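You operate a simulated robot arm through the tools that you are given. There is no shell and no other tool. Be economical: measure what you need, move in short steps, check, and stop when the job is done.

The job below is to be done with a simulated two-armed robot. You get a single attempt, and the scene is never put back.

## Task
Put the cable gland on the blue table top away in the grey parts tray. Then open the caps drawer, put the white cap with the largest size on its label from the inside of the caps drawer on top of the white banded block and shut the drawer again. Then pull the left-hand bench drawer open. The order counts.
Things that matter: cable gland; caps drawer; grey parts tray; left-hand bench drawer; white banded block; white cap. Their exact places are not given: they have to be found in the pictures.

The check looks at the end state, three seconds after you hand in, the way a careful person would. Anything else that was tipped, shoved, dropped, spilled or broken makes it a failure. A push-on lid holds only when it is set on centred and level and pressed home; a screw cap is set on level and turned clockwise until tight.

## Robot
Two 6-joint arms with two-finger grippers on one trunk, on a base that drives. Base frame: it is fixed to the floor where the robot stands at the start and does not move with it; the origin is under the middle of the robot, x ahead of it, y to its left, z up; the surface under the hand at the start is at about z = 0.8. Lengths are in m, angles in rad, forces in N, time in s.
The left shoulder is at the start at [0.06, 0.142, 0.84], the right one opposite. With the tool pointing down near the work surface each hand reaches from about 0.3 to 0.72 m from the robot's upright axis, wherever it stands, measured 20 degrees to its own side. Places, roughly: caps drawer [-4.9, -4.9, 0.7]; grey parts tray (26x15 cm) [-6.42, -1.86, 0.6]; left-hand bench drawer [-0.7, -4.7, 0.7]; white banded block (5x8x5 cm) [-3.3, -1.6, 0.2]; white cap [-5, -5, 0.75]. Payload 2.45 kg a hand.
The tool frame of a hand sits at the grasp point between the pads (the TCP): z along the fingers, y along the line on which they close. The tips reach 0.026 m beyond it. The gripper opens to 0.096 m. The gripper's body begins 0.069 m behind the TCP.
Orientation is that of the tool frame in the base frame, as a unit quaternion [x, y, z, w]. With the fingers straight down and closing along the base's y, the tool's x points along the base's -x, its y along +y and its z along -z.

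## Interface
- The arms move only by the tool play_rows. It takes "left_targets", "right_targets" or both (then of equal length, played together; a hand with none holds still); each is a list of rows, each a list of 6 numbers: the shift along the base's x, y, z in units of 40 mm (1.0 is 40 mm), then the turn, a rotation vector about the base's x, y, z in units of 4 degrees (1.0 is 4 degrees). In form: [[x, y, z, rx, ry, rz], ...]. A call has 1 to 8 rows; each row shifts and turns the commanded pose from where the row before left it. "left_hand" and "right_hand" are, for a hand that has rows, the finger opening in m, from 0 to 0.096, set as the call begins (left out, the last holds). A call with a number of a shift or a turn outside -1 to 1 is refused whole. Each row takes 0.2 s and may step no farther than 0.05 m and 0.15 rad from the row before; otherwise, or with a gripper value out of range, the whole call is refused. Where a pose cannot be reached the arm comes as near as it can. A force on the tool above 40 N (or 10 N above the force at the start of the call, whichever is more), or a blocked arm, ends the call early, and 0.2 s more pass. Each finger halts on what it meets, pressing with about 42 N; the grip force reading is that of the motor and also rises with nothing between the fingers. The clock runs only during rows and for 0.2 s after the last one: add rows that do not move to give the fingers time. It gives the time, the measured TCP pose, the force on the tool (base axes), the opening and the grip force at its end, in the units of the frame above (readings bear some noise), with the torque about the TCP (base axes, N m) and any sound that the robot's microphone picked up.
- Cameras (640 x 400 px; columns grow to the right, rows downward): "scene" is now at [0.1292, 0.0523, 1.4531]; the picture's right is [0.61, -0.79, -0.00], its down [-0.51, -0.40, -0.76] and it looks along [0.60, 0.47, -0.65] (base axes); focal length 269 px, centre (320, 200). "left" rides on the left gripper at [0.082, -0.003, -0.098] in its tool frame; the picture's right is [0.04, 1.00, 0.00], its down [-0.73, 0.03, -0.68] and it looks along [-0.68, 0.03, 0.73] (tool axes); focal length 256 px, centre (320, 200). "right" rides on the right gripper at [0.081, 0.003, -0.098] in its tool frame; the picture's right is [-0.04, 1.00, 0.00], its down [-0.73, -0.03, -0.68] and it looks along [-0.68, -0.03, 0.73] (tool axes); focal length 256 px, centre (320, 200).
- camera(camera): a new picture of that camera. It takes no simulated time.
- lift_body(by): slides the trunk up (or, below 0, down) by that many m; the arms and the scene camera ride with it, the base frame stays. It gives what a move gives, with no picture.
- steer(legs): drives the robot by 1 to 6 legs, each [ahead, turn to the left] in m and rad, along the robot's own axes; the way and the turn of a leg run together, so that a leg with both is an arc; at most 1.5 m and 3.142 rad a leg. The arms and the cameras ride along, it lands a little off, and it stops where it bumps. It gives what a move gives.
- head_to(pan, tilt): turns the head with the scene camera to pan (to the left, within 1.501 rad either way) and tilt (down, from -0.506 to 1.204), counted from straight ahead of the robot. It gives what a move gives.
- measure_at(camera, pixels): there is no depth. For up to 12 entries [column, row, z] of the newest picture of that camera ("zoom" is the newest enlarged one), the place [x, y] in the base frame at which the ray of that pixel passes the height z, good to about 0.002 m. It takes no simulated time.
- zoom(camera, box): a new picture of the part [left, top, right, bottom] of that camera's present view, enlarged. It takes no simulated time.
- sign_off(): hands the job in; it is judged then, once.

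Work in short steps. Measure before you move; look again where a grasp or a placing could have gone wrong, and mend it. You have 110 turns and 100 pictures in all, those below and enlarged ones among them. Open the grippers and draw the arms clear of the work before you hand the job in, unless the task says otherwise.

The tools are called after "Call:" as a command line: name --argument value ..., lists and objects as JSON in quotes. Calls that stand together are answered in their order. play_rows: Moves the arms, as the interface text tells. Its arguments: {"type":"object","properties":{"left_targets":{"type":"array","items":{"type":"array","items":{"type":"number"}}},"left_hand":{"type":"number"},"right_targets":{"type":"array","items":{"type":"array","items":{"type":"number"}}},"right_hand":{"type":"number"}},"required":[]} The other tools are called the same way: lift_body (by) slides the trunk up or down; steer (legs) drives the base; head_to (pan, tilt) turns the head that bears the scene camera; camera (camera) takes a picture; measure_at (camera, pixels) gives the place at which the rays of pixels pass given heights; zoom (camera, box) takes an enlarged picture of a part of a camera's view; sign_off () hands the job in.

At the start:

```text
t: 0.0
left_position: [0.3383, 0.3785, 1.124]
left_orientation: [0.003, 1.0, 0.0, 0.001]
left_ft_force: [-0.3, 0.5, 0.0]
left_moment: [-0.01, -0.01, 0.01]
left_opening: 0.0961
left_grip_force: 0.1
right_position: [0.5032, 0.0444, 1.1243]
right_orientation: [0.004, 1.0, 0.001, 0.001]
right_ft_force: [0.9, 0.1, 0.9]
right_moment: [0.0, 0.01, 0.0]
right_opening: 0.096
right_grip_force: 0.1
trunk travel left (down, up): [-0.465, 0.125]
robot x, y, heading: [0.0017, 0.0009, 0.001]
head pan, tilt: [0.66, 0.709]
```

scene: 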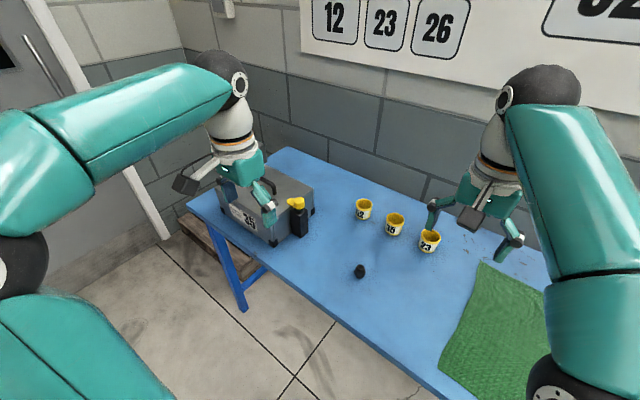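
right: 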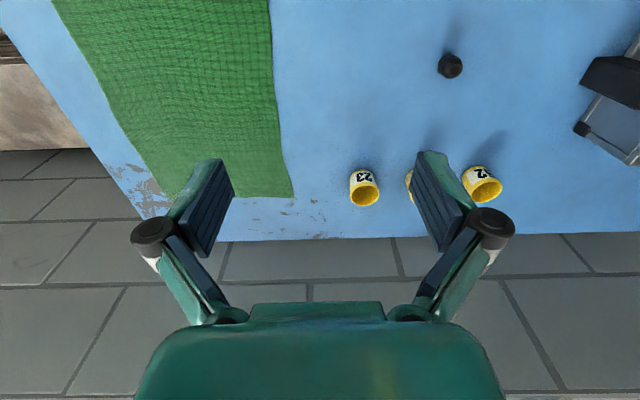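
left: 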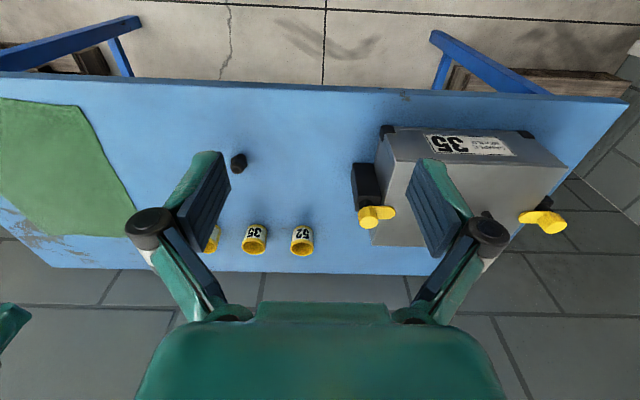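

The black object at scene (360,271) looks like the cable gland. I zoom on it and measure it at table height.

Call:
measure_at --camera "scene" --pixels '[[360, 277, 0.8], [360, 271, 0.82], [363, 215, 0.8], [394, 232, 0.8], [428, 248, 0.8]]'

Call:
measure_at --camera "left" --pixels '[[239, 163, 0.82], [255, 250, 0.8]]'

Call:
measure_at --camera "right" --pixels '[[450, 66, 0.82], [364, 200, 0.8]]'

Call:
zoom --camera "scene" --box '[300, 180, 460, 300]'

```text
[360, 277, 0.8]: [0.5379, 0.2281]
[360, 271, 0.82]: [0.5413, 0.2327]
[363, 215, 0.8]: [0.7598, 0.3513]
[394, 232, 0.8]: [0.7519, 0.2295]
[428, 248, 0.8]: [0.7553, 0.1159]
```

```text
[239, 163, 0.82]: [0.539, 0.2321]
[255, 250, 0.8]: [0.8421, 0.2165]
```

```text
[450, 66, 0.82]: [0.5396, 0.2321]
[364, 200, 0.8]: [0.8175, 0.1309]
```

```text
3.33 times, centred on (380, 240) of scene
```

zoom: 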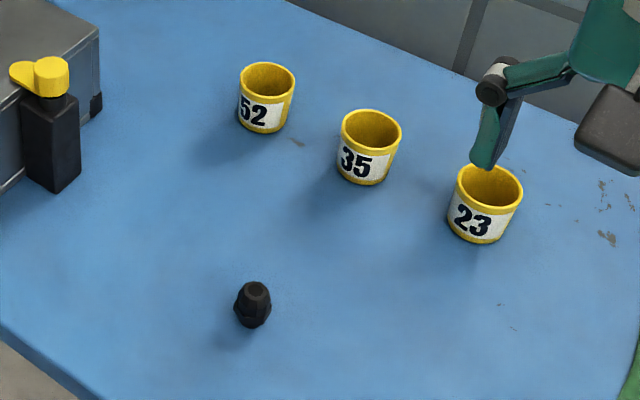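

Three views agree on the gland at (0.540, 0.232), about 4 cm tall. I bring the left hand above it.

Call:
play_rows --left_targets '[[0.627, -0.458, -0.7, 0, 0, 0], [0.627, -0.458, -0.7, 0, 0, 0], [0.627, -0.458, -0.7, 0, 0, 0], [0.627, -0.458, -0.7, 0, 0, 0], [0.627, -0.458, -0.7, 0, 0, 0], [0.627, -0.458, -0.7, 0, 0, 0], [0.627, -0.458, -0.7, 0, 0, 0], [0.627, -0.458, -0.7, 0, 0, 0]]' --left_hand 0.09

Call:
camera --camera "left"

```text
t: 1.8
left_position: [0.5386, 0.2317, 0.898]
left_orientation: [0.002, 1.0, 0.0, 0.001]
left_ft_force: [-0.2, -0.9, -0.1]
left_moment: [0.03, 0.01, 0.0]
left_opening: 0.0903
left_grip_force: 0.0
right_position: [0.5058, 0.0461, 1.1241]
right_orientation: [0.003, 1.0, 0.0, -0.001]
right_ft_force: [0.3, -0.2, 0.2]
right_moment: [0.01, 0.04, 0.03]
right_opening: 0.0958
right_grip_force: 0.0
trunk travel left (down, up): [-0.465, 0.125]
robot x, y, heading: [-0.0003, 0.0012, 0.0]
head pan, tilt: [0.66, 0.709]
```

```text
95 pictures are left
```

left: 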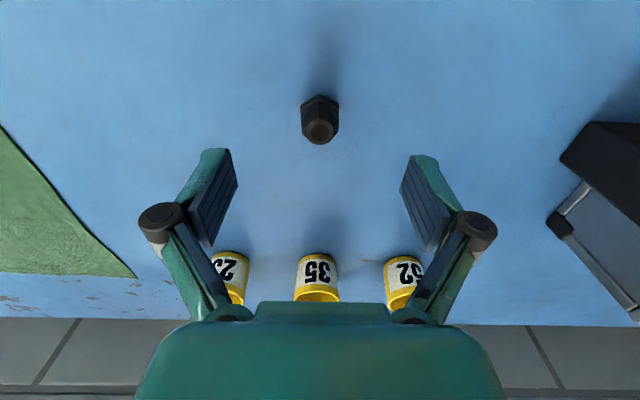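

The gland is at (320,118), centred between the fingers. I check its place at two heights before descending.

Call:
measure_at --camera "left" --pixels '[[321, 131, 0.84], [320, 118, 0.82], [320, 97, 0.8]]'

Call:
play_rows --left_targets '[[0, 0, -0.6, 0, 0, 0], [0, 0, -0.6, 0, 0, 0], [0, 0, -0.4, 0, 0, 0], [0, 0, 0, 0, 0, 0]]'

```text
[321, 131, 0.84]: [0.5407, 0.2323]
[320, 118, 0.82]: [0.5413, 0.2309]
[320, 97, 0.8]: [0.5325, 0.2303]
```

```text
t: 2.8
left_position: [0.5377, 0.2327, 0.8356]
left_orientation: [0.002, 1.0, 0.0, 0.002]
left_ft_force: [0.1, 0.3, 1.0]
left_moment: [0.02, -0.02, 0.0]
left_opening: 0.0902
left_grip_force: 0.0
right_position: [0.5044, 0.0467, 1.1256]
right_orientation: [0.002, 1.0, 0.0, 0.0]
right_ft_force: [-0.7, 0.4, -0.2]
right_moment: [0.0, -0.04, -0.03]
right_opening: 0.0959
right_grip_force: 0.0
trunk travel left (down, up): [-0.465, 0.125]
robot x, y, heading: [0.0008, 0.0014, 0.001]
head pan, tilt: [0.66, 0.709]
```

The hand is around the gland at z 0.8356. I lower a few mm and close.

Call:
play_rows --left_targets '[[0.06, 0, -0.12, 0, 0, 0], [0, 0, 0, 0, 0, 0], [0, 0, 0, 0, 0, 0], [0, 0, 0, 0, 0, 0], [0, 0, 0, 0, 0, 0], [0, 0, 0, 0, 0, 0]]' --left_hand 0.0

Call:
play_rows --left_targets '[[0, 0, 0.8, 0, 0, 0], [0, 0, 0.8, 0, 0, 0], [0, 0, 0.8, 0, 0, 0], [0, 0, 0.8, 0, 0, 0]]'

Call:
camera --camera "left"

```text
t: 4.2
left_position: [0.5407, 0.233, 0.832]
left_orientation: [0.002, 1.0, -0.001, 0.002]
left_ft_force: [0.2, -0.1, 0.9]
left_moment: [-0.03, -0.02, 0.03]
left_opening: 0.0286
left_grip_force: 42.5
right_position: [0.5054, 0.0466, 1.124]
right_orientation: [0.002, 1.0, 0.0, -0.001]
right_ft_force: [0.1, -0.3, 0.9]
right_moment: [-0.01, 0.02, 0.01]
right_opening: 0.096
right_grip_force: 0.1
trunk travel left (down, up): [-0.465, 0.125]
robot x, y, heading: [0.0007, -0.0001, 0.004]
head pan, tilt: [0.66, 0.709]
```

```text
t: 5.2
left_position: [0.5405, 0.2326, 0.96]
left_orientation: [0.002, 1.0, 0.0, 0.001]
left_ft_force: [0.2, 0.4, -0.5]
left_moment: [0.0, 0.02, 0.0]
left_opening: 0.0287
left_grip_force: 41.9
right_position: [0.5042, 0.0445, 1.1242]
right_orientation: [0.003, 1.0, -0.001, 0.0]
right_ft_force: [-0.1, -1.0, -0.7]
right_moment: [0.01, 0.0, 0.01]
right_opening: 0.0962
right_grip_force: 0.1
trunk travel left (down, up): [-0.465, 0.125]
robot x, y, heading: [0.0008, -0.0005, 0.004]
head pan, tilt: [0.66, 0.709]
```

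```text
94 pictures are left
```

left: 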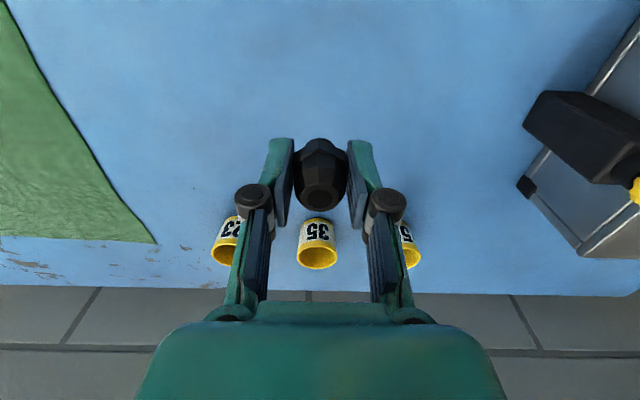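

The gland is held (opening 0.029). I lift it clear and tuck both arms for driving.

Call:
play_rows --left_targets '[[-0.6, 0, 0.8, 0, 0, 0], [-0.68, 0, 0.57, 0, 0, 0], [-0.68, 0, 0.57, 0, 0, 0], [-0.68, 0, 0.57, 0, 0, 0], [-0.68, 0, 0.57, 0, 0, 0], [-0.68, 0, 0.57, 0, 0, 0], [-0.68, 0, 0.57, 0, 0, 0]]' --right_targets '[[-0.55, -0.88, 0, 0, 0, 0], [-0.55, -0.88, 0, 0, 0, 0], [-0.55, -0.88, 0, 0, 0, 0], [-0.55, -0.88, 0, 0, 0, 0], [-0.55, -0.88, 0, 0, 0, 0], [-0.55, -0.88, 0, 0, 0, 0], [-0.55, -0.88, 0, 0, 0, 0]]'

Call:
head_to --pan 1.5 --tilt 0.4

Call:
camera --camera "scene"

Call:
head_to --pan -1.5 --tilt 0.4

Call:
camera --camera "scene"

```text
t: 6.8
left_position: [0.3511, 0.2306, 1.1276]
left_orientation: [0.003, 1.0, 0.0, 0.002]
left_ft_force: [-0.2, 0.0, -0.5]
left_moment: [-0.02, 0.0, 0.01]
left_opening: 0.0287
left_grip_force: 42.5
right_position: [0.348, -0.2011, 1.1246]
right_orientation: [0.002, 1.0, 0.0, 0.001]
right_ft_force: [0.1, 0.4, 0.5]
right_moment: [-0.01, -0.04, 0.01]
right_opening: 0.0959
right_grip_force: 0.0
trunk travel left (down, up): [-0.465, 0.125]
robot x, y, heading: [-0.0032, 0.0006, 0.006]
head pan, tilt: [0.66, 0.709]
```

```text
t: 8.0
left_position: [0.3539, 0.2308, 1.128]
left_orientation: [0.003, 1.0, 0.0, 0.001]
left_ft_force: [0.3, 0.0, 0.2]
left_moment: [0.02, -0.04, 0.0]
left_opening: 0.0289
left_grip_force: 41.7
right_position: [0.3502, -0.1997, 1.1247]
right_orientation: [0.003, 1.0, 0.0, 0.0]
right_ft_force: [-0.1, 0.4, -0.1]
right_moment: [-0.02, 0.03, -0.03]
right_opening: 0.0959
right_grip_force: 0.0
trunk travel left (down, up): [-0.465, 0.125]
robot x, y, heading: [-0.003, 0.0006, 0.001]
head pan, tilt: [1.499, 0.4]
```

```text
93 pictures are left
```

scene: 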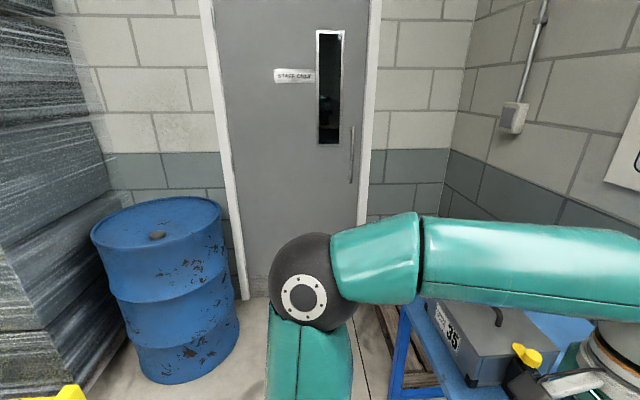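

```text
t: 10.6
left_position: [0.3529, 0.2309, 1.1281]
left_orientation: [0.003, 1.0, 0.0, 0.002]
left_ft_force: [1.1, 0.3, 0.5]
left_moment: [0.01, -0.04, 0.01]
left_opening: 0.0291
left_grip_force: 41.9
right_position: [0.3496, -0.1989, 1.125]
right_orientation: [0.003, 1.0, 0.0, 0.001]
right_ft_force: [0.0, 0.8, -0.1]
right_moment: [0.02, -0.02, -0.01]
right_opening: 0.0961
right_grip_force: 0.0
trunk travel left (down, up): [-0.465, 0.125]
robot x, y, heading: [0.0021, -0.0036, 0.003]
head pan, tilt: [-1.499, 0.4]
```

```text
92 pictures are left
```

scene: 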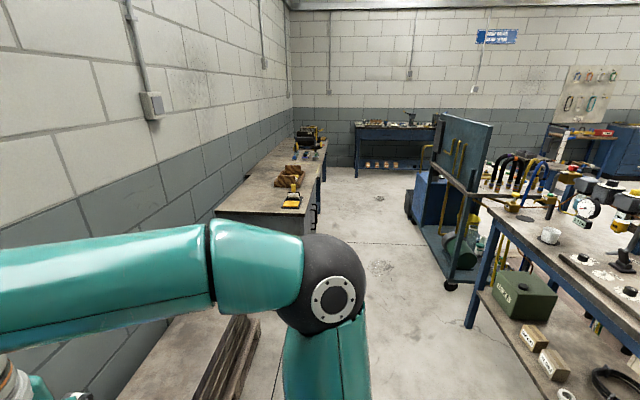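

I measure obstacles' positions in this view: the bench leg foot (470,325), the cart wheel (453,287), bench edge etc.

Call:
measure_at --camera "scene" --pixels '[[470, 325, 0.0], [453, 287, 0.0], [480, 205, 0.85], [560, 395, 0.2], [410, 215, 0.0], [316, 240, 0.0], [216, 210, 0.85], [326, 148, 0.85], [546, 365, 0.2], [440, 130, 0.85]]'

Call:
zoom --camera "scene" --box '[400, 80, 640, 400]'

```text
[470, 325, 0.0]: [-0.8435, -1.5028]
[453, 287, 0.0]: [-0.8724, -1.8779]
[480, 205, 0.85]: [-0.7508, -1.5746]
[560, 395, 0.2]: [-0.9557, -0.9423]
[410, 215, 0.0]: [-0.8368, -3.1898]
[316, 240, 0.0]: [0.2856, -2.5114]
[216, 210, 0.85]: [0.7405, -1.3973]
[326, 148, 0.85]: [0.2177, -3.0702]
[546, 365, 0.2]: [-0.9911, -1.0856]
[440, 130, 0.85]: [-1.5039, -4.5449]
```

```text
1.25 times, centred on (520, 240) of scene
```

zoom: 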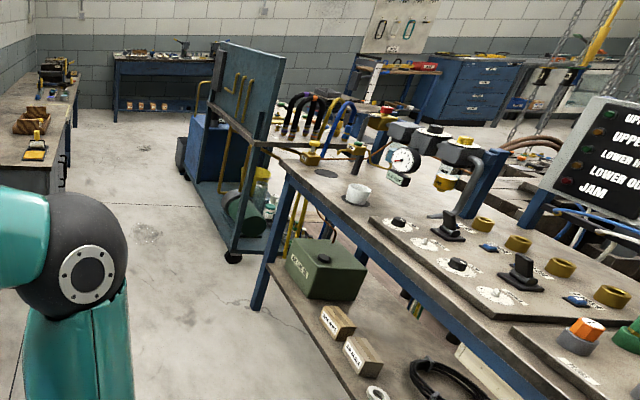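

There is a bench behind-right at x≈-0.75. I turn left a quarter in place and look on.

Call:
steer --legs '[[0, 1.57]]'

Call:
head_to --pan 1.2 --tilt 0.4

Call:
camera --camera "scene"

```text
t: 14.7
left_position: [-0.1867, 0.3843, 1.1275]
left_orientation: [-0.661, 0.75, 0.0, 0.001]
left_ft_force: [-0.5, -0.2, 0.4]
left_moment: [-0.02, -0.05, 0.03]
left_opening: 0.0288
left_grip_force: 41.9
right_position: [0.2402, 0.3276, 1.1263]
right_orientation: [-0.661, 0.751, 0.0, -0.001]
right_ft_force: [0.1, -0.2, -1.1]
right_moment: [-0.04, -0.03, -0.02]
right_opening: 0.0958
right_grip_force: 0.0
trunk travel left (down, up): [-0.465, 0.125]
robot x, y, heading: [0.041, -0.0029, 1.465]
head pan, tilt: [-1.499, 0.4]
stopped in leg 1: the robot was blocked; the commanded pose is now the measured one
```

```text
t: 17.1
left_position: [-0.185, 0.3839, 1.1276]
left_orientation: [-0.661, 0.75, 0.0, 0.0]
left_ft_force: [0.2, -0.6, -0.1]
left_moment: [-0.04, 0.0, 0.01]
left_opening: 0.029
left_grip_force: 42.3
right_position: [0.241, 0.328, 1.1258]
right_orientation: [-0.66, 0.751, 0.0, 0.0]
right_ft_force: [-0.4, 0.4, 0.8]
right_moment: [-0.02, 0.03, 0.01]
right_opening: 0.0959
right_grip_force: 0.1
trunk travel left (down, up): [-0.465, 0.125]
robot x, y, heading: [0.0449, -0.0012, 1.462]
head pan, tilt: [1.201, 0.4]
```

```text
90 pictures are left
```

scene: 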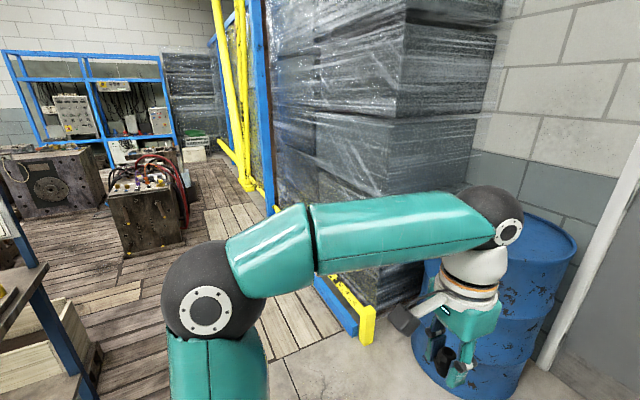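

The turn was blocked near the end; I look toward the blue table (to the right now) and down-left to see what touched.

Call:
head_to --pan -1.0 --tilt 0.85

Call:
camera --camera "scene"

Call:
head_to --pan 0.3 --tilt 0.9

Call:
camera --camera "scene"

```text
t: 19.2
left_position: [-0.1855, 0.3837, 1.1284]
left_orientation: [-0.661, 0.75, 0.002, 0.001]
left_ft_force: [0.2, -0.4, -0.6]
left_moment: [-0.04, 0.01, 0.0]
left_opening: 0.0291
left_grip_force: 41.8
right_position: [0.2419, 0.3269, 1.1258]
right_orientation: [-0.661, 0.75, -0.001, 0.0]
right_ft_force: [-0.4, 0.5, -1.1]
right_moment: [0.0, -0.01, 0.0]
right_opening: 0.0962
right_grip_force: 0.1
trunk travel left (down, up): [-0.465, 0.125]
robot x, y, heading: [0.0393, -0.0065, 1.464]
head pan, tilt: [-1.0, 0.85]
```

```text
89 pictures are left
```

scene: 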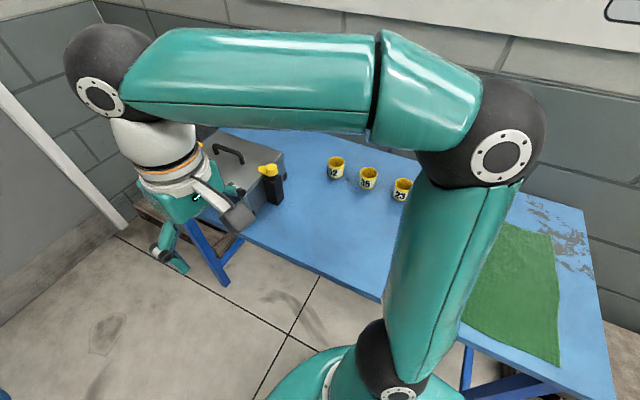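

```text
t: 20.7
left_position: [-0.1862, 0.382, 1.1289]
left_orientation: [-0.662, 0.75, 0.001, 0.0]
left_ft_force: [0.3, -0.1, -0.1]
left_moment: [0.01, 0.02, -0.01]
left_opening: 0.0291
left_grip_force: 43.0
right_position: [0.2411, 0.3279, 1.1269]
right_orientation: [-0.66, 0.751, 0.0, 0.0]
right_ft_force: [0.2, 0.7, 0.3]
right_moment: [-0.02, -0.01, -0.02]
right_opening: 0.0959
right_grip_force: 0.1
trunk travel left (down, up): [-0.465, 0.125]
robot x, y, heading: [0.0404, -0.0017, 1.462]
head pan, tilt: [0.3, 0.901]
```

```text
88 pictures are left
```

scene: 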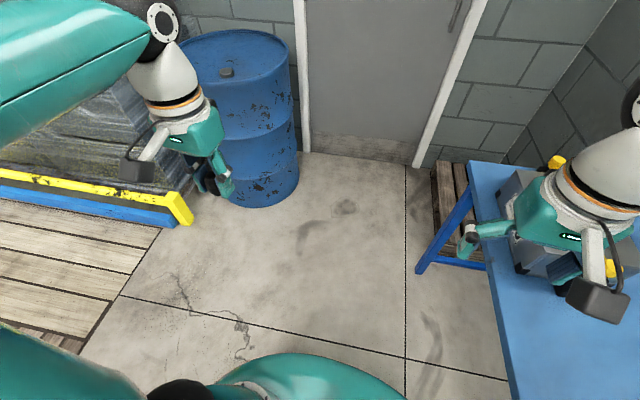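

Nothing on the table was disturbed; the base probably grazed the table's front. I turn back a bit, back off from the table, then look around again.

Call:
steer --legs '[[0, -1.0], [-0.22, 0.0], [0, 1.0]]'

Call:
head_to --pan 1.3 --tilt 0.6

Call:
camera --camera "scene"

```text
t: 28.1
left_position: [-0.3854, 0.2814, 1.1286]
left_orientation: [-0.667, 0.745, 0.001, 0.001]
left_ft_force: [-0.1, -0.1, -0.2]
left_moment: [-0.06, 0.02, 0.01]
left_opening: 0.0291
left_grip_force: 42.0
right_position: [0.0424, 0.2322, 1.1244]
right_orientation: [-0.666, 0.746, 0.0, 0.001]
right_ft_force: [0.2, 0.7, -0.3]
right_moment: [-0.03, -0.02, 0.01]
right_opening: 0.0961
right_grip_force: 0.1
trunk travel left (down, up): [-0.465, 0.125]
robot x, y, heading: [-0.139, -0.1007, 1.472]
head pan, tilt: [0.3, 0.901]
```

```text
t: 29.4
left_position: [-0.3877, 0.28, 1.1288]
left_orientation: [-0.667, 0.745, 0.001, 0.001]
left_ft_force: [0.5, -0.7, -0.1]
left_moment: [0.01, 0.0, 0.0]
left_opening: 0.0289
left_grip_force: 42.3
right_position: [0.0424, 0.2314, 1.1266]
right_orientation: [-0.666, 0.746, 0.0, 0.0]
right_ft_force: [-0.4, -0.6, -0.3]
right_moment: [0.0, -0.03, -0.01]
right_opening: 0.0964
right_grip_force: 0.0
trunk travel left (down, up): [-0.465, 0.125]
robot x, y, heading: [-0.1411, -0.0979, 1.48]
head pan, tilt: [1.3, 0.6]
```

```text
87 pictures are left
```

scene: 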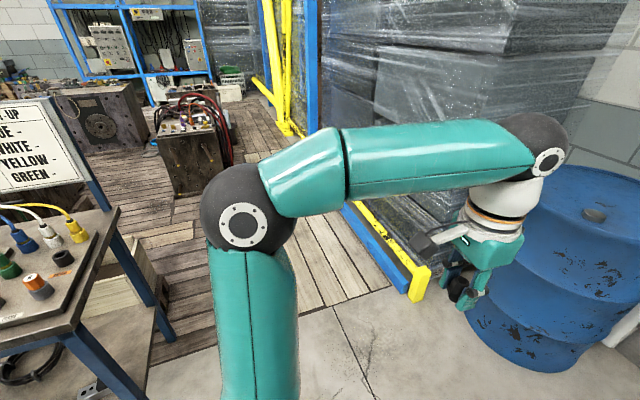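

The bench end is at (117,210), the rail end at (418,300), the crate unit at (190,190). I measure these for a route.

Call:
measure_at --camera "scene" --pixels '[[117, 210, 0.85], [172, 340, 0.0], [418, 300, 0.0], [345, 208, 0.0], [292, 133, 0.0], [175, 195, 0.0], [230, 165, 0.0], [90, 155, 0.0], [165, 310, 0.0], [215, 90, 0.0], [75, 330, 0.85]]'

Call:
zoom --camera "scene" --box '[0, 0, 320, 200]'

```text
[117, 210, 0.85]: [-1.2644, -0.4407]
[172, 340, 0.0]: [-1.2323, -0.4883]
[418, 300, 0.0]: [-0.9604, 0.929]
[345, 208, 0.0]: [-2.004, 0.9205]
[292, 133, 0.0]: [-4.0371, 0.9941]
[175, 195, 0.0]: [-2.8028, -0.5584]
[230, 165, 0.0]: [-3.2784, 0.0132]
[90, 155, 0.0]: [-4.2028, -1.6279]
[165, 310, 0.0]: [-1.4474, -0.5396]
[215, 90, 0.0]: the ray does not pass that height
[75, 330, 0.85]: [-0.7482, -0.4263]
```

```text
2.00 times, centred on (160, 100) of scene
```

zoom: 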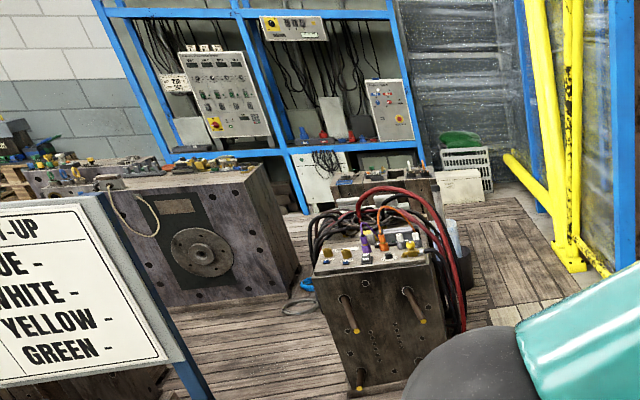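

A corridor runs along -x between the bench end (y=-0.43) and the rail (y=0.92). I go to its middle, face -x and advance.

Call:
steer --legs '[[0.38, 0], [0, 1.66], [1.2, 0]]'

Call:
head_to --pan 0.3 --tilt 0.5

Call:
camera --camera "scene"

```text
t: 35.5
left_position: [-0.5147, 0.0679, 1.13]
left_orientation: [0.994, -0.105, -0.001, -0.001]
left_ft_force: [-0.9, -1.7, -1.0]
left_moment: [0.04, -0.07, -0.01]
left_opening: 0.0289
left_grip_force: 42.4
right_position: [-0.4237, 0.4902, 1.1274]
right_orientation: [0.995, -0.105, 0.0, -0.001]
right_ft_force: [-0.6, -0.1, -0.1]
right_moment: [0.05, -0.05, 0.0]
right_opening: 0.0959
right_grip_force: 0.1
trunk travel left (down, up): [-0.465, 0.125]
robot x, y, heading: [-0.1002, 0.3201, 2.971]
head pan, tilt: [1.3, 0.6]
stopped in leg 2: the robot was blocked; the commanded pose is now the measured one
```

```text
t: 36.8
left_position: [-0.5133, 0.0712, 1.13]
left_orientation: [0.994, -0.106, -0.002, 0.0]
left_ft_force: [0.5, 0.8, -0.6]
left_moment: [-0.02, 0.02, 0.0]
left_opening: 0.0289
left_grip_force: 41.9
right_position: [-0.4228, 0.4919, 1.1277]
right_orientation: [0.994, -0.106, -0.001, 0.0]
right_ft_force: [0.9, -0.5, 0.6]
right_moment: [0.04, 0.03, 0.03]
right_opening: 0.0963
right_grip_force: 0.0
trunk travel left (down, up): [-0.465, 0.125]
robot x, y, heading: [-0.0989, 0.3194, 2.968]
head pan, tilt: [0.3, 0.499]
```

```text
85 pictures are left
```

scene: 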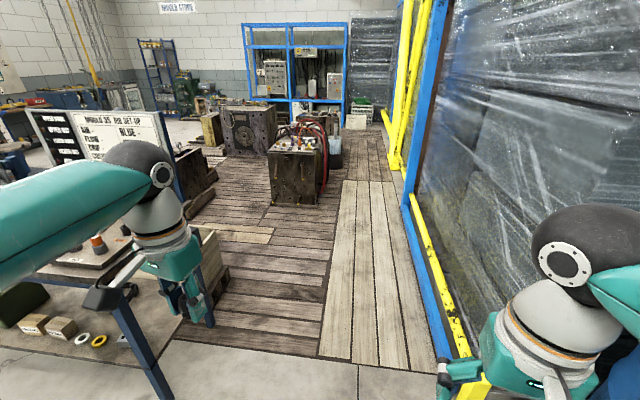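

Only the rear corner grazed (heading 2.97). I drive off a bit, then straighten and continue to the crate, looking again.

Call:
steer --legs '[[0.3, 0], [0, 0.3], [0.75, 0]]'

Call:
head_to --pan 0.6 --tilt 0.45

Call:
camera --camera "scene"

```text
t: 43.7
left_position: [-1.4595, -0.0906, 1.1303]
left_orientation: [0.999, 0.047, -0.002, 0.0]
left_ft_force: [0.1, 0.2, 0.0]
left_moment: [-0.03, -0.03, -0.02]
left_opening: 0.0289
left_grip_force: 42.3
right_position: [-1.5003, 0.3381, 1.1281]
right_orientation: [0.999, 0.046, -0.001, 0.001]
right_ft_force: [0.2, -0.1, -0.5]
right_moment: [0.02, 0.0, 0.0]
right_opening: 0.096
right_grip_force: 0.1
trunk travel left (down, up): [-0.465, 0.125]
robot x, y, heading: [-1.1409, 0.2717, -3.008]
head pan, tilt: [0.3, 0.499]
```

```text
t: 44.5
left_position: [-1.4592, -0.091, 1.1301]
left_orientation: [0.999, 0.047, -0.001, 0.0]
left_ft_force: [-0.2, 0.1, -0.9]
left_moment: [-0.01, 0.01, 0.01]
left_opening: 0.029
left_grip_force: 41.7
right_position: [-1.499, 0.3386, 1.127]
right_orientation: [0.999, 0.048, -0.001, 0.001]
right_ft_force: [0.8, -0.2, 0.0]
right_moment: [-0.02, 0.0, 0.03]
right_opening: 0.0961
right_grip_force: 0.1
trunk travel left (down, up): [-0.465, 0.125]
robot x, y, heading: [-1.1386, 0.2726, -3.01]
head pan, tilt: [0.6, 0.45]
```

```text
84 pictures are left
```

scene: 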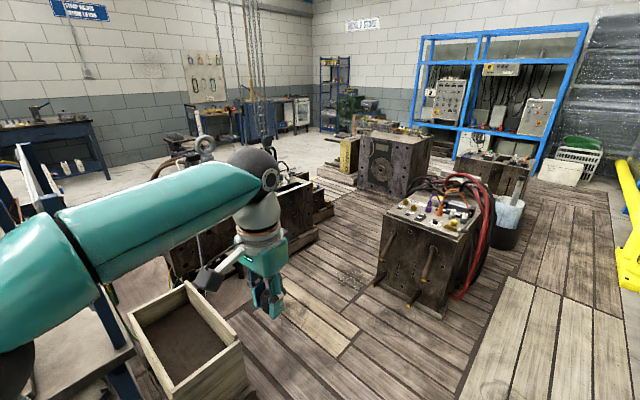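

I measure floor points to plan: crate feet (377,290),(440,318),(475,290), big box feet (358,190),(395,200),(432,180), stack foot (318,245).

Call:
measure_at --camera "scene" --pixels '[[377, 290, 0.0], [440, 318, 0.0], [475, 290, 0.0], [515, 245, 0.0], [358, 190, 0.0], [395, 200, 0.0], [432, 180, 0.0], [318, 245, 0.0], [333, 215, 0.0], [322, 180, 0.0], [245, 380, 0.0], [570, 180, 0.0]]'

Call:
zoom --camera "scene" --box '[160, 80, 480, 280]'

```text
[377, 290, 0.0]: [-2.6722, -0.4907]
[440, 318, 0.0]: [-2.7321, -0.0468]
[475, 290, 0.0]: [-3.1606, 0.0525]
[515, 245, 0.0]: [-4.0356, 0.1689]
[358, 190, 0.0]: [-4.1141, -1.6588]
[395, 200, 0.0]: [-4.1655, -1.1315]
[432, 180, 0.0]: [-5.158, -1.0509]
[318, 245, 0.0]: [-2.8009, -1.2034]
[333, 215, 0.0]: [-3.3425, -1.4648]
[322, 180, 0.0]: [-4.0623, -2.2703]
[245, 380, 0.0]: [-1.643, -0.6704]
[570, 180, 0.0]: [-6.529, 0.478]
```

```text
2.00 times, centred on (320, 180) of scene
```

zoom: 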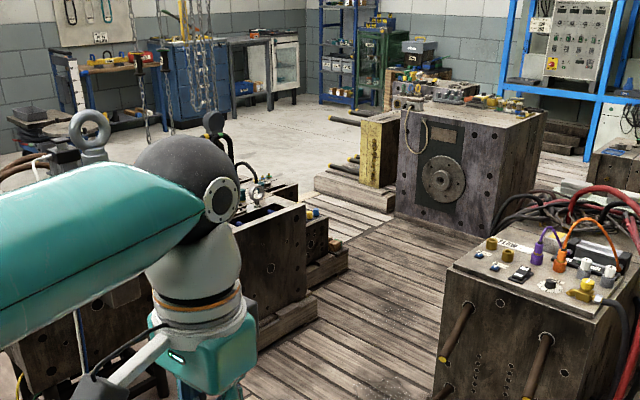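

I zoom toward where the grey tray should appear, around (400,125), and measure there at z=0.6.

Call:
zoom --camera "scene" --box '[300, 80, 460, 180]'

Call:
measure_at --camera "scene" --pixels '[[375, 125, 0.6], [390, 127, 0.6], [410, 132, 0.6], [360, 127, 0.6], [418, 117, 0.6]]'

```text
4.00 times, centred on (380, 130) of scene
```

zoom: 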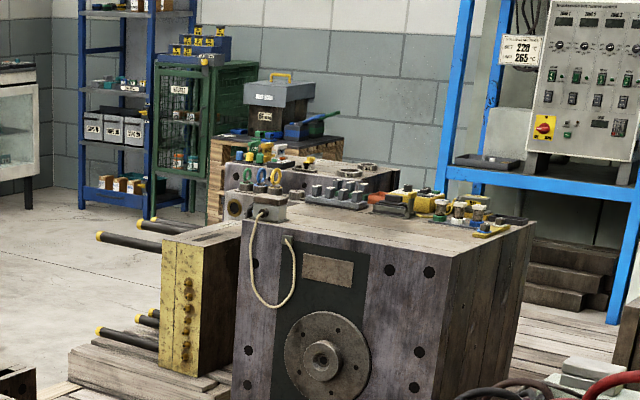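

```text
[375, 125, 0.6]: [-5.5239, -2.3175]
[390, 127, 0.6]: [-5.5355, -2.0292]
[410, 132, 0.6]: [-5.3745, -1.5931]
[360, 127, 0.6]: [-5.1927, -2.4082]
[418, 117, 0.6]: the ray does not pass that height
```

The dark grey tray sits on the blue rack's shelf at about (422,120). The straight way is cramped, so I go round by the x≈-0.25 corridor south and then the open concrete floor: back out first, turn south.

Call:
steer --legs '[[-0.86, 0], [0, 1.44], [1.2, 0]]'

Call:
head_to --pan 0.0 --tilt 0.5

Call:
camera --camera "scene"

```text
t: 52.7
left_position: [0.0072, -0.0058, 1.1301]
left_orientation: [0.741, 0.671, -0.002, 0.0]
left_ft_force: [-0.4, -0.3, -0.5]
left_moment: [0.0, 0.03, -0.01]
left_opening: 0.0291
left_grip_force: 42.3
right_position: [-0.4226, 0.0384, 1.129]
right_orientation: [0.741, 0.671, 0.001, -0.001]
right_ft_force: [0.9, 0.6, -0.6]
right_moment: [0.02, 0.05, -0.02]
right_opening: 0.0961
right_grip_force: 0.1
trunk travel left (down, up): [-0.465, 0.125]
robot x, y, heading: [-0.3287, 0.3855, -1.622]
head pan, tilt: [0.6, 0.45]
stopped in leg 2: the robot was blocked; the commanded pose is now the measured one
```

```text
t: 53.7
left_position: [0.0043, -0.0043, 1.1316]
left_orientation: [0.741, 0.671, -0.002, 0.002]
left_ft_force: [0.0, -1.1, 0.2]
left_moment: [0.0, -0.05, -0.03]
left_opening: 0.0288
left_grip_force: 42.0
right_position: [-0.4259, 0.0392, 1.128]
right_orientation: [0.742, 0.67, 0.0, 0.0]
right_ft_force: [-0.2, -0.1, 0.4]
right_moment: [0.0, -0.03, 0.0]
right_opening: 0.0961
right_grip_force: 0.1
trunk travel left (down, up): [-0.465, 0.125]
robot x, y, heading: [-0.3339, 0.3833, -1.624]
head pan, tilt: [0.0, 0.499]
```

```text
81 pictures are left
```

scene: 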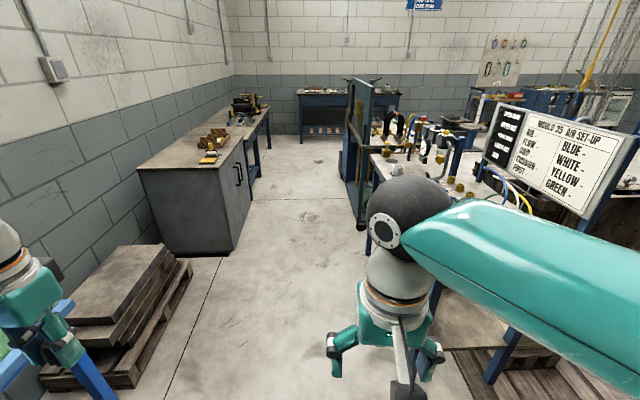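

The way south looks clear. I measure the corridor edges: cabinet foot (218,254), pallet corner (190,268), cart wheel (361,228), far bench.

Call:
measure_at --camera "scene" --pixels '[[218, 254, 0.0], [250, 205, 0.0], [192, 268, 0.1], [130, 388, 0.0], [361, 228, 0.0], [341, 175, 0.0], [300, 140, 0.0], [268, 148, 0.0], [488, 380, 0.0], [400, 105, 0.85], [300, 94, 0.85]]'

Call:
zoom --camera "scene" --box '[200, 60, 440, 260]'

```text
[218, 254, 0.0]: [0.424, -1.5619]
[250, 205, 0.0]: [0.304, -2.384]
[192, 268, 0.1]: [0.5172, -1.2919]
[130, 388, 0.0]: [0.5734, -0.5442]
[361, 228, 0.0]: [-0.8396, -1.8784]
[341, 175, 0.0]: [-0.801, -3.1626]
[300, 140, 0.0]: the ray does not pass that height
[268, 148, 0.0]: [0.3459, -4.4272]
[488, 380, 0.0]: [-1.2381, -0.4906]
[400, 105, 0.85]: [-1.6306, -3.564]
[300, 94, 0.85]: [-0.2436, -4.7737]
```

```text
2.00 times, centred on (320, 160) of scene
```

zoom: 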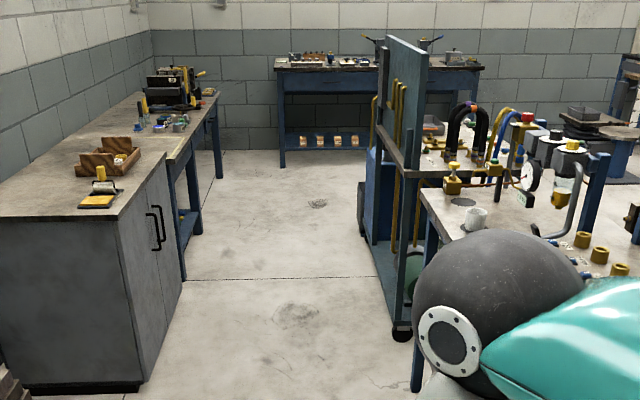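

The corridor runs x -0.8…0.3. I drive south to y≈-3.35, keeping to x≈-0.22, and look before the corner.

Call:
steer --legs '[[0.4, 0], [0, 0.09], [1.5, 0], [1.5, 0], [0.33, 0]]'

Call:
head_to --pan -1.0 --tilt 0.45

Call:
camera --camera "scene"

Call:
head_to --pan 0.0 --tilt 0.6

Call:
camera --camera "scene"

```text
t: 72.9
left_position: [0.1469, -3.7121, 1.133]
left_orientation: [0.709, 0.705, -0.002, 0.001]
left_ft_force: [-0.1, -0.5, 0.1]
left_moment: [0.05, 0.01, 0.01]
left_opening: 0.0289
left_grip_force: 41.7
right_position: [-0.2852, -3.7086, 1.1288]
right_orientation: [0.71, 0.704, 0.0, 0.0]
right_ft_force: [0.4, -0.5, -0.7]
right_moment: [0.01, -0.04, 0.01]
right_opening: 0.0964
right_grip_force: 0.0
trunk travel left (down, up): [-0.465, 0.125]
robot x, y, heading: [-0.2157, -3.3545, -1.532]
head pan, tilt: [0.0, 0.499]
```

```text
t: 74.2
left_position: [0.1467, -3.7115, 1.1309]
left_orientation: [0.71, 0.704, -0.001, 0.001]
left_ft_force: [0.1, -0.4, 0.2]
left_moment: [0.01, 0.02, 0.0]
left_opening: 0.029
left_grip_force: 42.5
right_position: [-0.2844, -3.7068, 1.1299]
right_orientation: [0.711, 0.704, 0.0, 0.0]
right_ft_force: [0.4, -0.5, -0.8]
right_moment: [-0.01, -0.03, -0.02]
right_opening: 0.096
right_grip_force: 0.0
trunk travel left (down, up): [-0.465, 0.125]
robot x, y, heading: [-0.2197, -3.3561, -1.529]
head pan, tilt: [-1.0, 0.45]
```

```text
79 pictures are left
```

scene: 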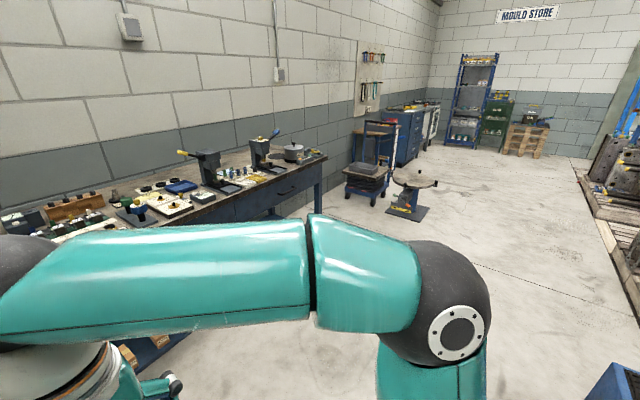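

```text
t: 75.5
left_position: [0.1481, -3.7132, 1.1315]
left_orientation: [0.709, 0.705, -0.002, 0.002]
left_ft_force: [0.9, -0.4, -0.4]
left_moment: [0.02, 0.02, 0.02]
left_opening: 0.0288
left_grip_force: 42.0
right_position: [-0.2838, -3.7072, 1.1295]
right_orientation: [0.71, 0.704, 0.0, 0.0]
right_ft_force: [-0.9, -0.3, 0.7]
right_moment: [-0.03, -0.01, 0.01]
right_opening: 0.0958
right_grip_force: 0.0
trunk travel left (down, up): [-0.465, 0.125]
robot x, y, heading: [-0.2182, -3.3552, -1.53]
head pan, tilt: [0.0, 0.6]
```

```text
78 pictures are left
```

scene: 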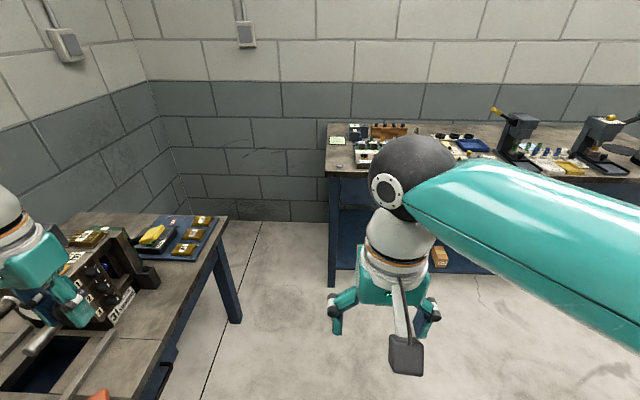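

Clear floor to the west. A stool stands near (-3.0,-4.2), so I arc right and head slightly north of west.

Call:
steer --legs '[[0.8, -1.6], [0.3, -0.25], [1.2, 0.0]]'

Call:
head_to --pan 0.0 --tilt 0.45

Call:
camera --camera "scene"

```text
t: 87.8
left_position: [-2.6309, -3.7952, 1.1314]
left_orientation: [0.99, -0.142, -0.002, 0.0]
left_ft_force: [-0.2, -0.2, -0.1]
left_moment: [-0.01, -0.01, 0.03]
left_opening: 0.0287
left_grip_force: 41.8
right_position: [-2.5071, -3.3822, 1.1282]
right_orientation: [0.99, -0.143, 0.001, 0.0]
right_ft_force: [-0.1, -0.1, 0.4]
right_moment: [-0.01, -0.02, -0.02]
right_opening: 0.0961
right_grip_force: 0.1
trunk travel left (down, up): [-0.465, 0.125]
robot x, y, heading: [-2.1888, -3.545, 2.902]
head pan, tilt: [0.0, 0.6]
cut short: leg 1
```

```text
t: 88.5
left_position: [-2.6302, -3.7961, 1.1326]
left_orientation: [0.99, -0.143, -0.002, 0.0]
left_ft_force: [0.3, 1.1, 0.0]
left_moment: [-0.03, 0.0, -0.04]
left_opening: 0.029
left_grip_force: 41.9
right_position: [-2.5069, -3.3824, 1.1302]
right_orientation: [0.99, -0.143, 0.0, -0.001]
right_ft_force: [-0.1, -0.5, 0.4]
right_moment: [-0.01, -0.03, 0.03]
right_opening: 0.096
right_grip_force: 0.1
trunk travel left (down, up): [-0.465, 0.125]
robot x, y, heading: [-2.1869, -3.5422, 2.907]
head pan, tilt: [0.0, 0.45]
```

```text
77 pictures are left
```

scene: 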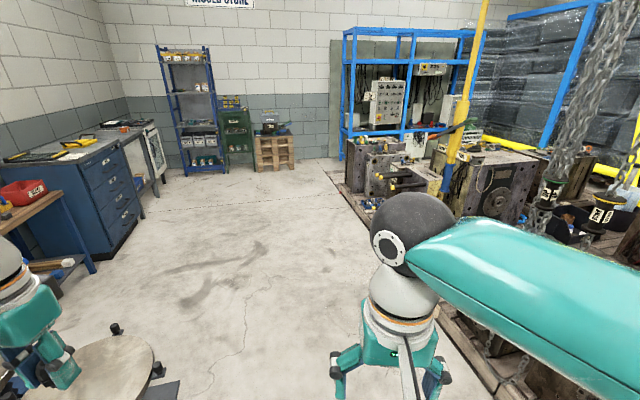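

Good view. I measure rack post foot (343,158), pallet edge points, the blue drawer cabinet, and zoom on the rack shelf to find the tray.

Call:
measure_at --camera "scene" --pixels '[[342, 160, 0.0], [365, 200, 0.0], [325, 178, 0.0], [360, 220, 0.0], [485, 370, 0.0], [110, 255, 0.0], [140, 215, 0.0], [150, 390, 0.0], [295, 168, 0.0], [350, 130, 0.6], [343, 170, 0.0]]'

Call:
zoom --camera "scene" --box '[320, 60, 480, 220]'

Call:
zoom --camera "scene" --box '[0, 100, 180, 260]'

```text
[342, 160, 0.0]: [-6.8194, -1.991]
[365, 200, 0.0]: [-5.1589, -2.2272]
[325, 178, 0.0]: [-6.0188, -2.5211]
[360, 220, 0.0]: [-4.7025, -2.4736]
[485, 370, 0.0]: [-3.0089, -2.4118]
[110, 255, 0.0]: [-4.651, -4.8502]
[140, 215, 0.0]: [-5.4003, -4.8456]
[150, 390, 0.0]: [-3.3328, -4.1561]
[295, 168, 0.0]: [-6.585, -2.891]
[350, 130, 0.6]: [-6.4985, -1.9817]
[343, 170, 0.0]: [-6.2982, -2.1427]
```

```text
2.50 times, centred on (400, 140) of scene
```

zoom: 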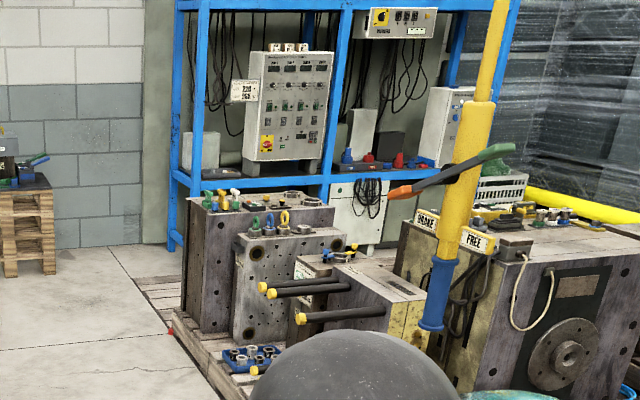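

```text
2.50 times, centred on (90, 180) of scene
```

zoom: 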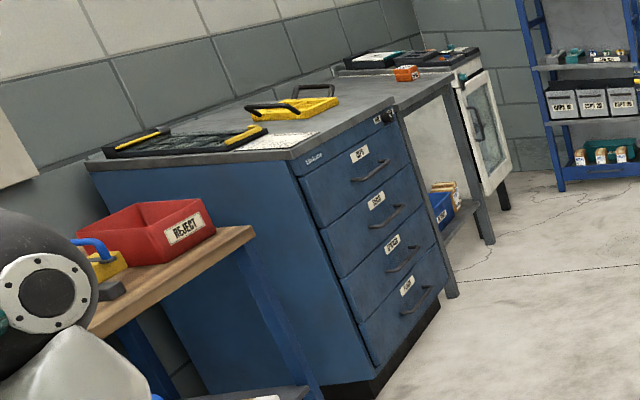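

The tray is on the rack's left end shelf (zoom 205,150), z≈0.6; the caps cabinet is the blue one. I drive to about (-5.6,-3.0), then look at the rack end close up.

Call:
steer --legs '[[0, 0.08], [1.5, 0], [1.5, 0], [0.4, 0], [0, -0.63]]'

Call:
head_to --pan 0.0 --tilt 0.5

Call:
camera --camera "scene"

```text
t: 107.8
left_position: [-6.0583, -2.937, 1.1323]
left_orientation: [0.909, -0.418, -0.002, -0.001]
left_ft_force: [0.8, 0.4, 0.0]
left_moment: [-0.04, -0.01, 0.0]
left_opening: 0.0292
left_grip_force: 42.0
right_position: [-5.73, -2.6576, 1.1295]
right_orientation: [0.908, -0.419, 0.0, 0.0]
right_ft_force: [-0.9, -0.4, -0.2]
right_moment: [-0.01, -0.02, 0.01]
right_opening: 0.096
right_grip_force: 0.1
trunk travel left (down, up): [-0.465, 0.125]
robot x, y, heading: [-5.5661, -2.98, 2.325]
head pan, tilt: [0.0, 0.45]
```

```text
t: 108.4
left_position: [-6.0566, -2.9376, 1.1322]
left_orientation: [0.909, -0.417, -0.002, -0.001]
left_ft_force: [0.6, 0.3, 0.6]
left_moment: [0.02, -0.03, 0.02]
left_opening: 0.0292
left_grip_force: 41.5
right_position: [-5.7294, -2.6575, 1.1292]
right_orientation: [0.908, -0.419, 0.0, 0.0]
right_ft_force: [0.0, 1.0, -0.5]
right_moment: [-0.01, 0.0, 0.02]
right_opening: 0.096
right_grip_force: 0.0
trunk travel left (down, up): [-0.465, 0.125]
robot x, y, heading: [-5.5633, -2.9831, 2.327]
head pan, tilt: [0.0, 0.499]
```

```text
74 pictures are left
```

scene: 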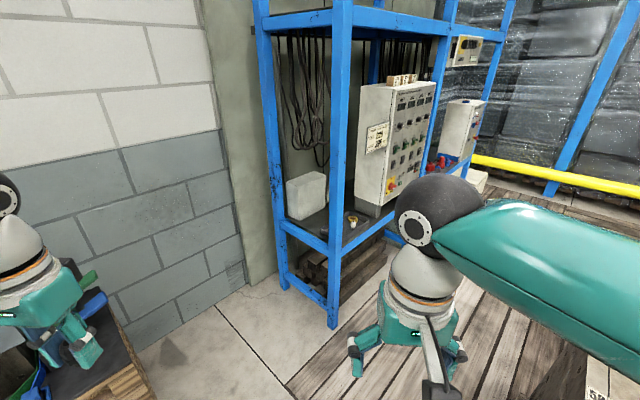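

The tray is on the shelf by the front post (350,220). I measure the posts and tray and zoom in.

Call:
zoom --camera "scene" --box '[260, 150, 420, 250]'

Call:
measure_at --camera "scene" --pixels '[[332, 325, 0.0], [285, 285, 0.0], [352, 222, 0.6], [320, 218, 0.6], [275, 395, 0.0], [130, 350, 0.5], [335, 245, 0.57], [280, 225, 0.57], [385, 240, 0.57], [150, 395, 0.4]]'

```text
4.00 times, centred on (340, 200) of scene
```

zoom: 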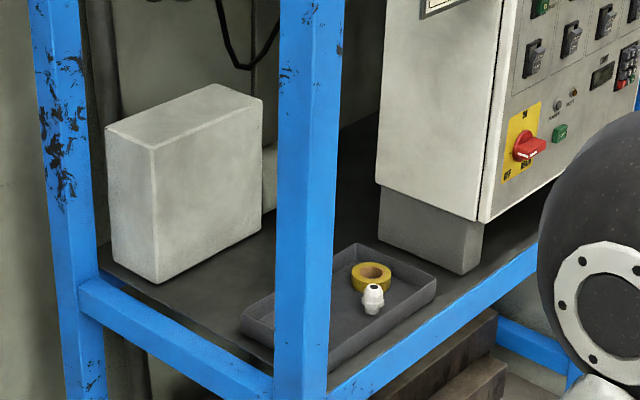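

```text
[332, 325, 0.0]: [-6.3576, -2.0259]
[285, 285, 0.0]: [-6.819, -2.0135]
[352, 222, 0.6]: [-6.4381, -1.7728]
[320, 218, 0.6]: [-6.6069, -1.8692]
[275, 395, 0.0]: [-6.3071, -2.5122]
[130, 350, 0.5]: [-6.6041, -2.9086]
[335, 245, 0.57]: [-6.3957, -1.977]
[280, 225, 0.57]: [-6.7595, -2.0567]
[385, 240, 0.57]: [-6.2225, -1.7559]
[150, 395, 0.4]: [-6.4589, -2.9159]
```

I measure tray items and corners from the zoom: tape (370,275), white gland (373,308), tray corners.

Call:
measure_at --camera "zoom" --pixels '[[370, 277, 0.61], [373, 310, 0.6], [240, 322, 0.62], [360, 243, 0.62], [438, 278, 0.62], [330, 350, 0.62], [437, 295, 0.6], [245, 335, 0.6], [300, 318, 0.605], [340, 310, 0.605]]'

```text
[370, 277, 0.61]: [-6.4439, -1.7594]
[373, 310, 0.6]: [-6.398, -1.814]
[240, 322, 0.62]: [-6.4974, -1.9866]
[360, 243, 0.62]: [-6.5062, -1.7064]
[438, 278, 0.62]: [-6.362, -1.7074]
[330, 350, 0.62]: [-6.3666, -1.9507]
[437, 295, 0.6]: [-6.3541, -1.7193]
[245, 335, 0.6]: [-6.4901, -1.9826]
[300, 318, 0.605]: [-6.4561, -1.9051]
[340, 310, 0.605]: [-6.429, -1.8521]
```

Free tray spot is around (-6.43,-1.90). I check the floor room in front of the rack by looking right.

Call:
head_to --pan -0.6 --tilt 0.7

Call:
camera --camera "scene"

```text
t: 109.4
left_position: [-6.0586, -2.9372, 1.1333]
left_orientation: [0.908, -0.419, -0.002, -0.001]
left_ft_force: [-0.2, -0.3, 0.1]
left_moment: [-0.01, -0.02, 0.02]
left_opening: 0.0292
left_grip_force: 41.9
right_position: [-5.73, -2.6568, 1.1291]
right_orientation: [0.908, -0.418, 0.0, 0.0]
right_ft_force: [-0.2, -0.6, 0.5]
right_moment: [-0.01, 0.0, 0.01]
right_opening: 0.0961
right_grip_force: 0.1
trunk travel left (down, up): [-0.465, 0.125]
robot x, y, heading: [-5.5644, -2.9807, 2.324]
head pan, tilt: [-0.6, 0.7]
```

```text
72 pictures are left
```

scene: 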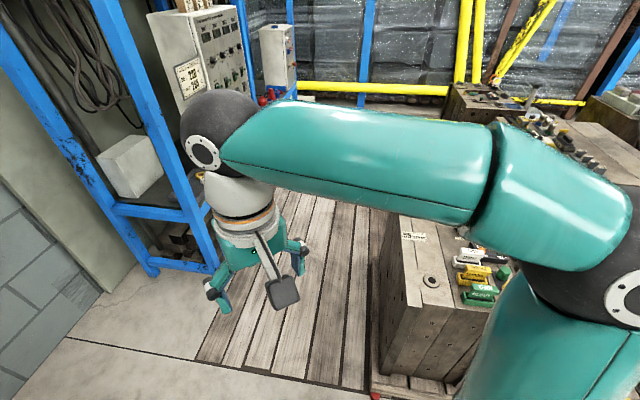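

I measure the crate/pallet left side: (371,393) and (370,262), and its top corner (390,215).

Call:
measure_at --camera "scene" --pixels '[[371, 393, 0.0], [369, 262, 0.0], [377, 290, 0.0], [388, 218, 0.55], [400, 300, 0.55], [218, 268, 0.0], [228, 90, 0.6], [196, 360, 0.0]]'

```text
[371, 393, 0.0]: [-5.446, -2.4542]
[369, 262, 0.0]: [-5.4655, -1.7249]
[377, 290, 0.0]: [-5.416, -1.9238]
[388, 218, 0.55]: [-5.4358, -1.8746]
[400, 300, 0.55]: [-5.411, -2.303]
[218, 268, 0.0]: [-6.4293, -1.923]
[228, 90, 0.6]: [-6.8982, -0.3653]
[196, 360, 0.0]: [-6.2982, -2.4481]
```

The aisle between crate (x≈-5.45) and rack (x≈-6.34) is 0.9 m wide; the earlier "blocks" look like limits of long turns. I go in facing north along x≈-5.8.

Call:
steer --legs '[[0.33, 0], [0, -0.755], [0.6, 0]]'

Call:
head_to --pan 0.5 --tilt 0.7

Call:
camera --camera "scene"

```text
t: 116.9
left_position: [-6.1094, -1.7693, 1.1323]
left_orientation: [-0.687, 0.727, 0.001, 0.001]
left_ft_force: [-1.2, 0.1, -0.3]
left_moment: [0.01, -0.01, -0.03]
left_opening: 0.0291
left_grip_force: 41.0
right_position: [-5.6798, -1.7937, 1.13]
right_orientation: [-0.687, 0.727, 0.0, 0.0]
right_ft_force: [-0.3, 1.7, -0.3]
right_moment: [0.01, 0.01, 0.0]
right_opening: 0.0961
right_grip_force: 0.0
trunk travel left (down, up): [-0.465, 0.125]
robot x, y, heading: [-5.7857, -2.1419, 1.556]
head pan, tilt: [-0.6, 0.7]
```

```text
t: 118.2
left_position: [-6.1108, -1.7683, 1.1322]
left_orientation: [-0.687, 0.727, 0.001, 0.001]
left_ft_force: [-0.3, -0.3, -0.5]
left_moment: [0.02, 0.01, 0.01]
left_opening: 0.0293
left_grip_force: 41.9
right_position: [-5.6796, -1.7958, 1.1306]
right_orientation: [-0.686, 0.727, 0.0, 0.0]
right_ft_force: [-0.4, 0.6, -0.6]
right_moment: [0.03, 0.01, 0.0]
right_opening: 0.0959
right_grip_force: 0.0
trunk travel left (down, up): [-0.465, 0.125]
robot x, y, heading: [-5.7805, -2.1431, 1.556]
head pan, tilt: [0.499, 0.7]
```

```text
71 pictures are left
```

scene: 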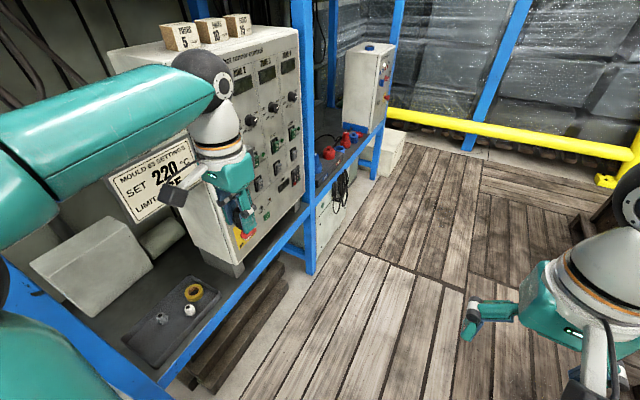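

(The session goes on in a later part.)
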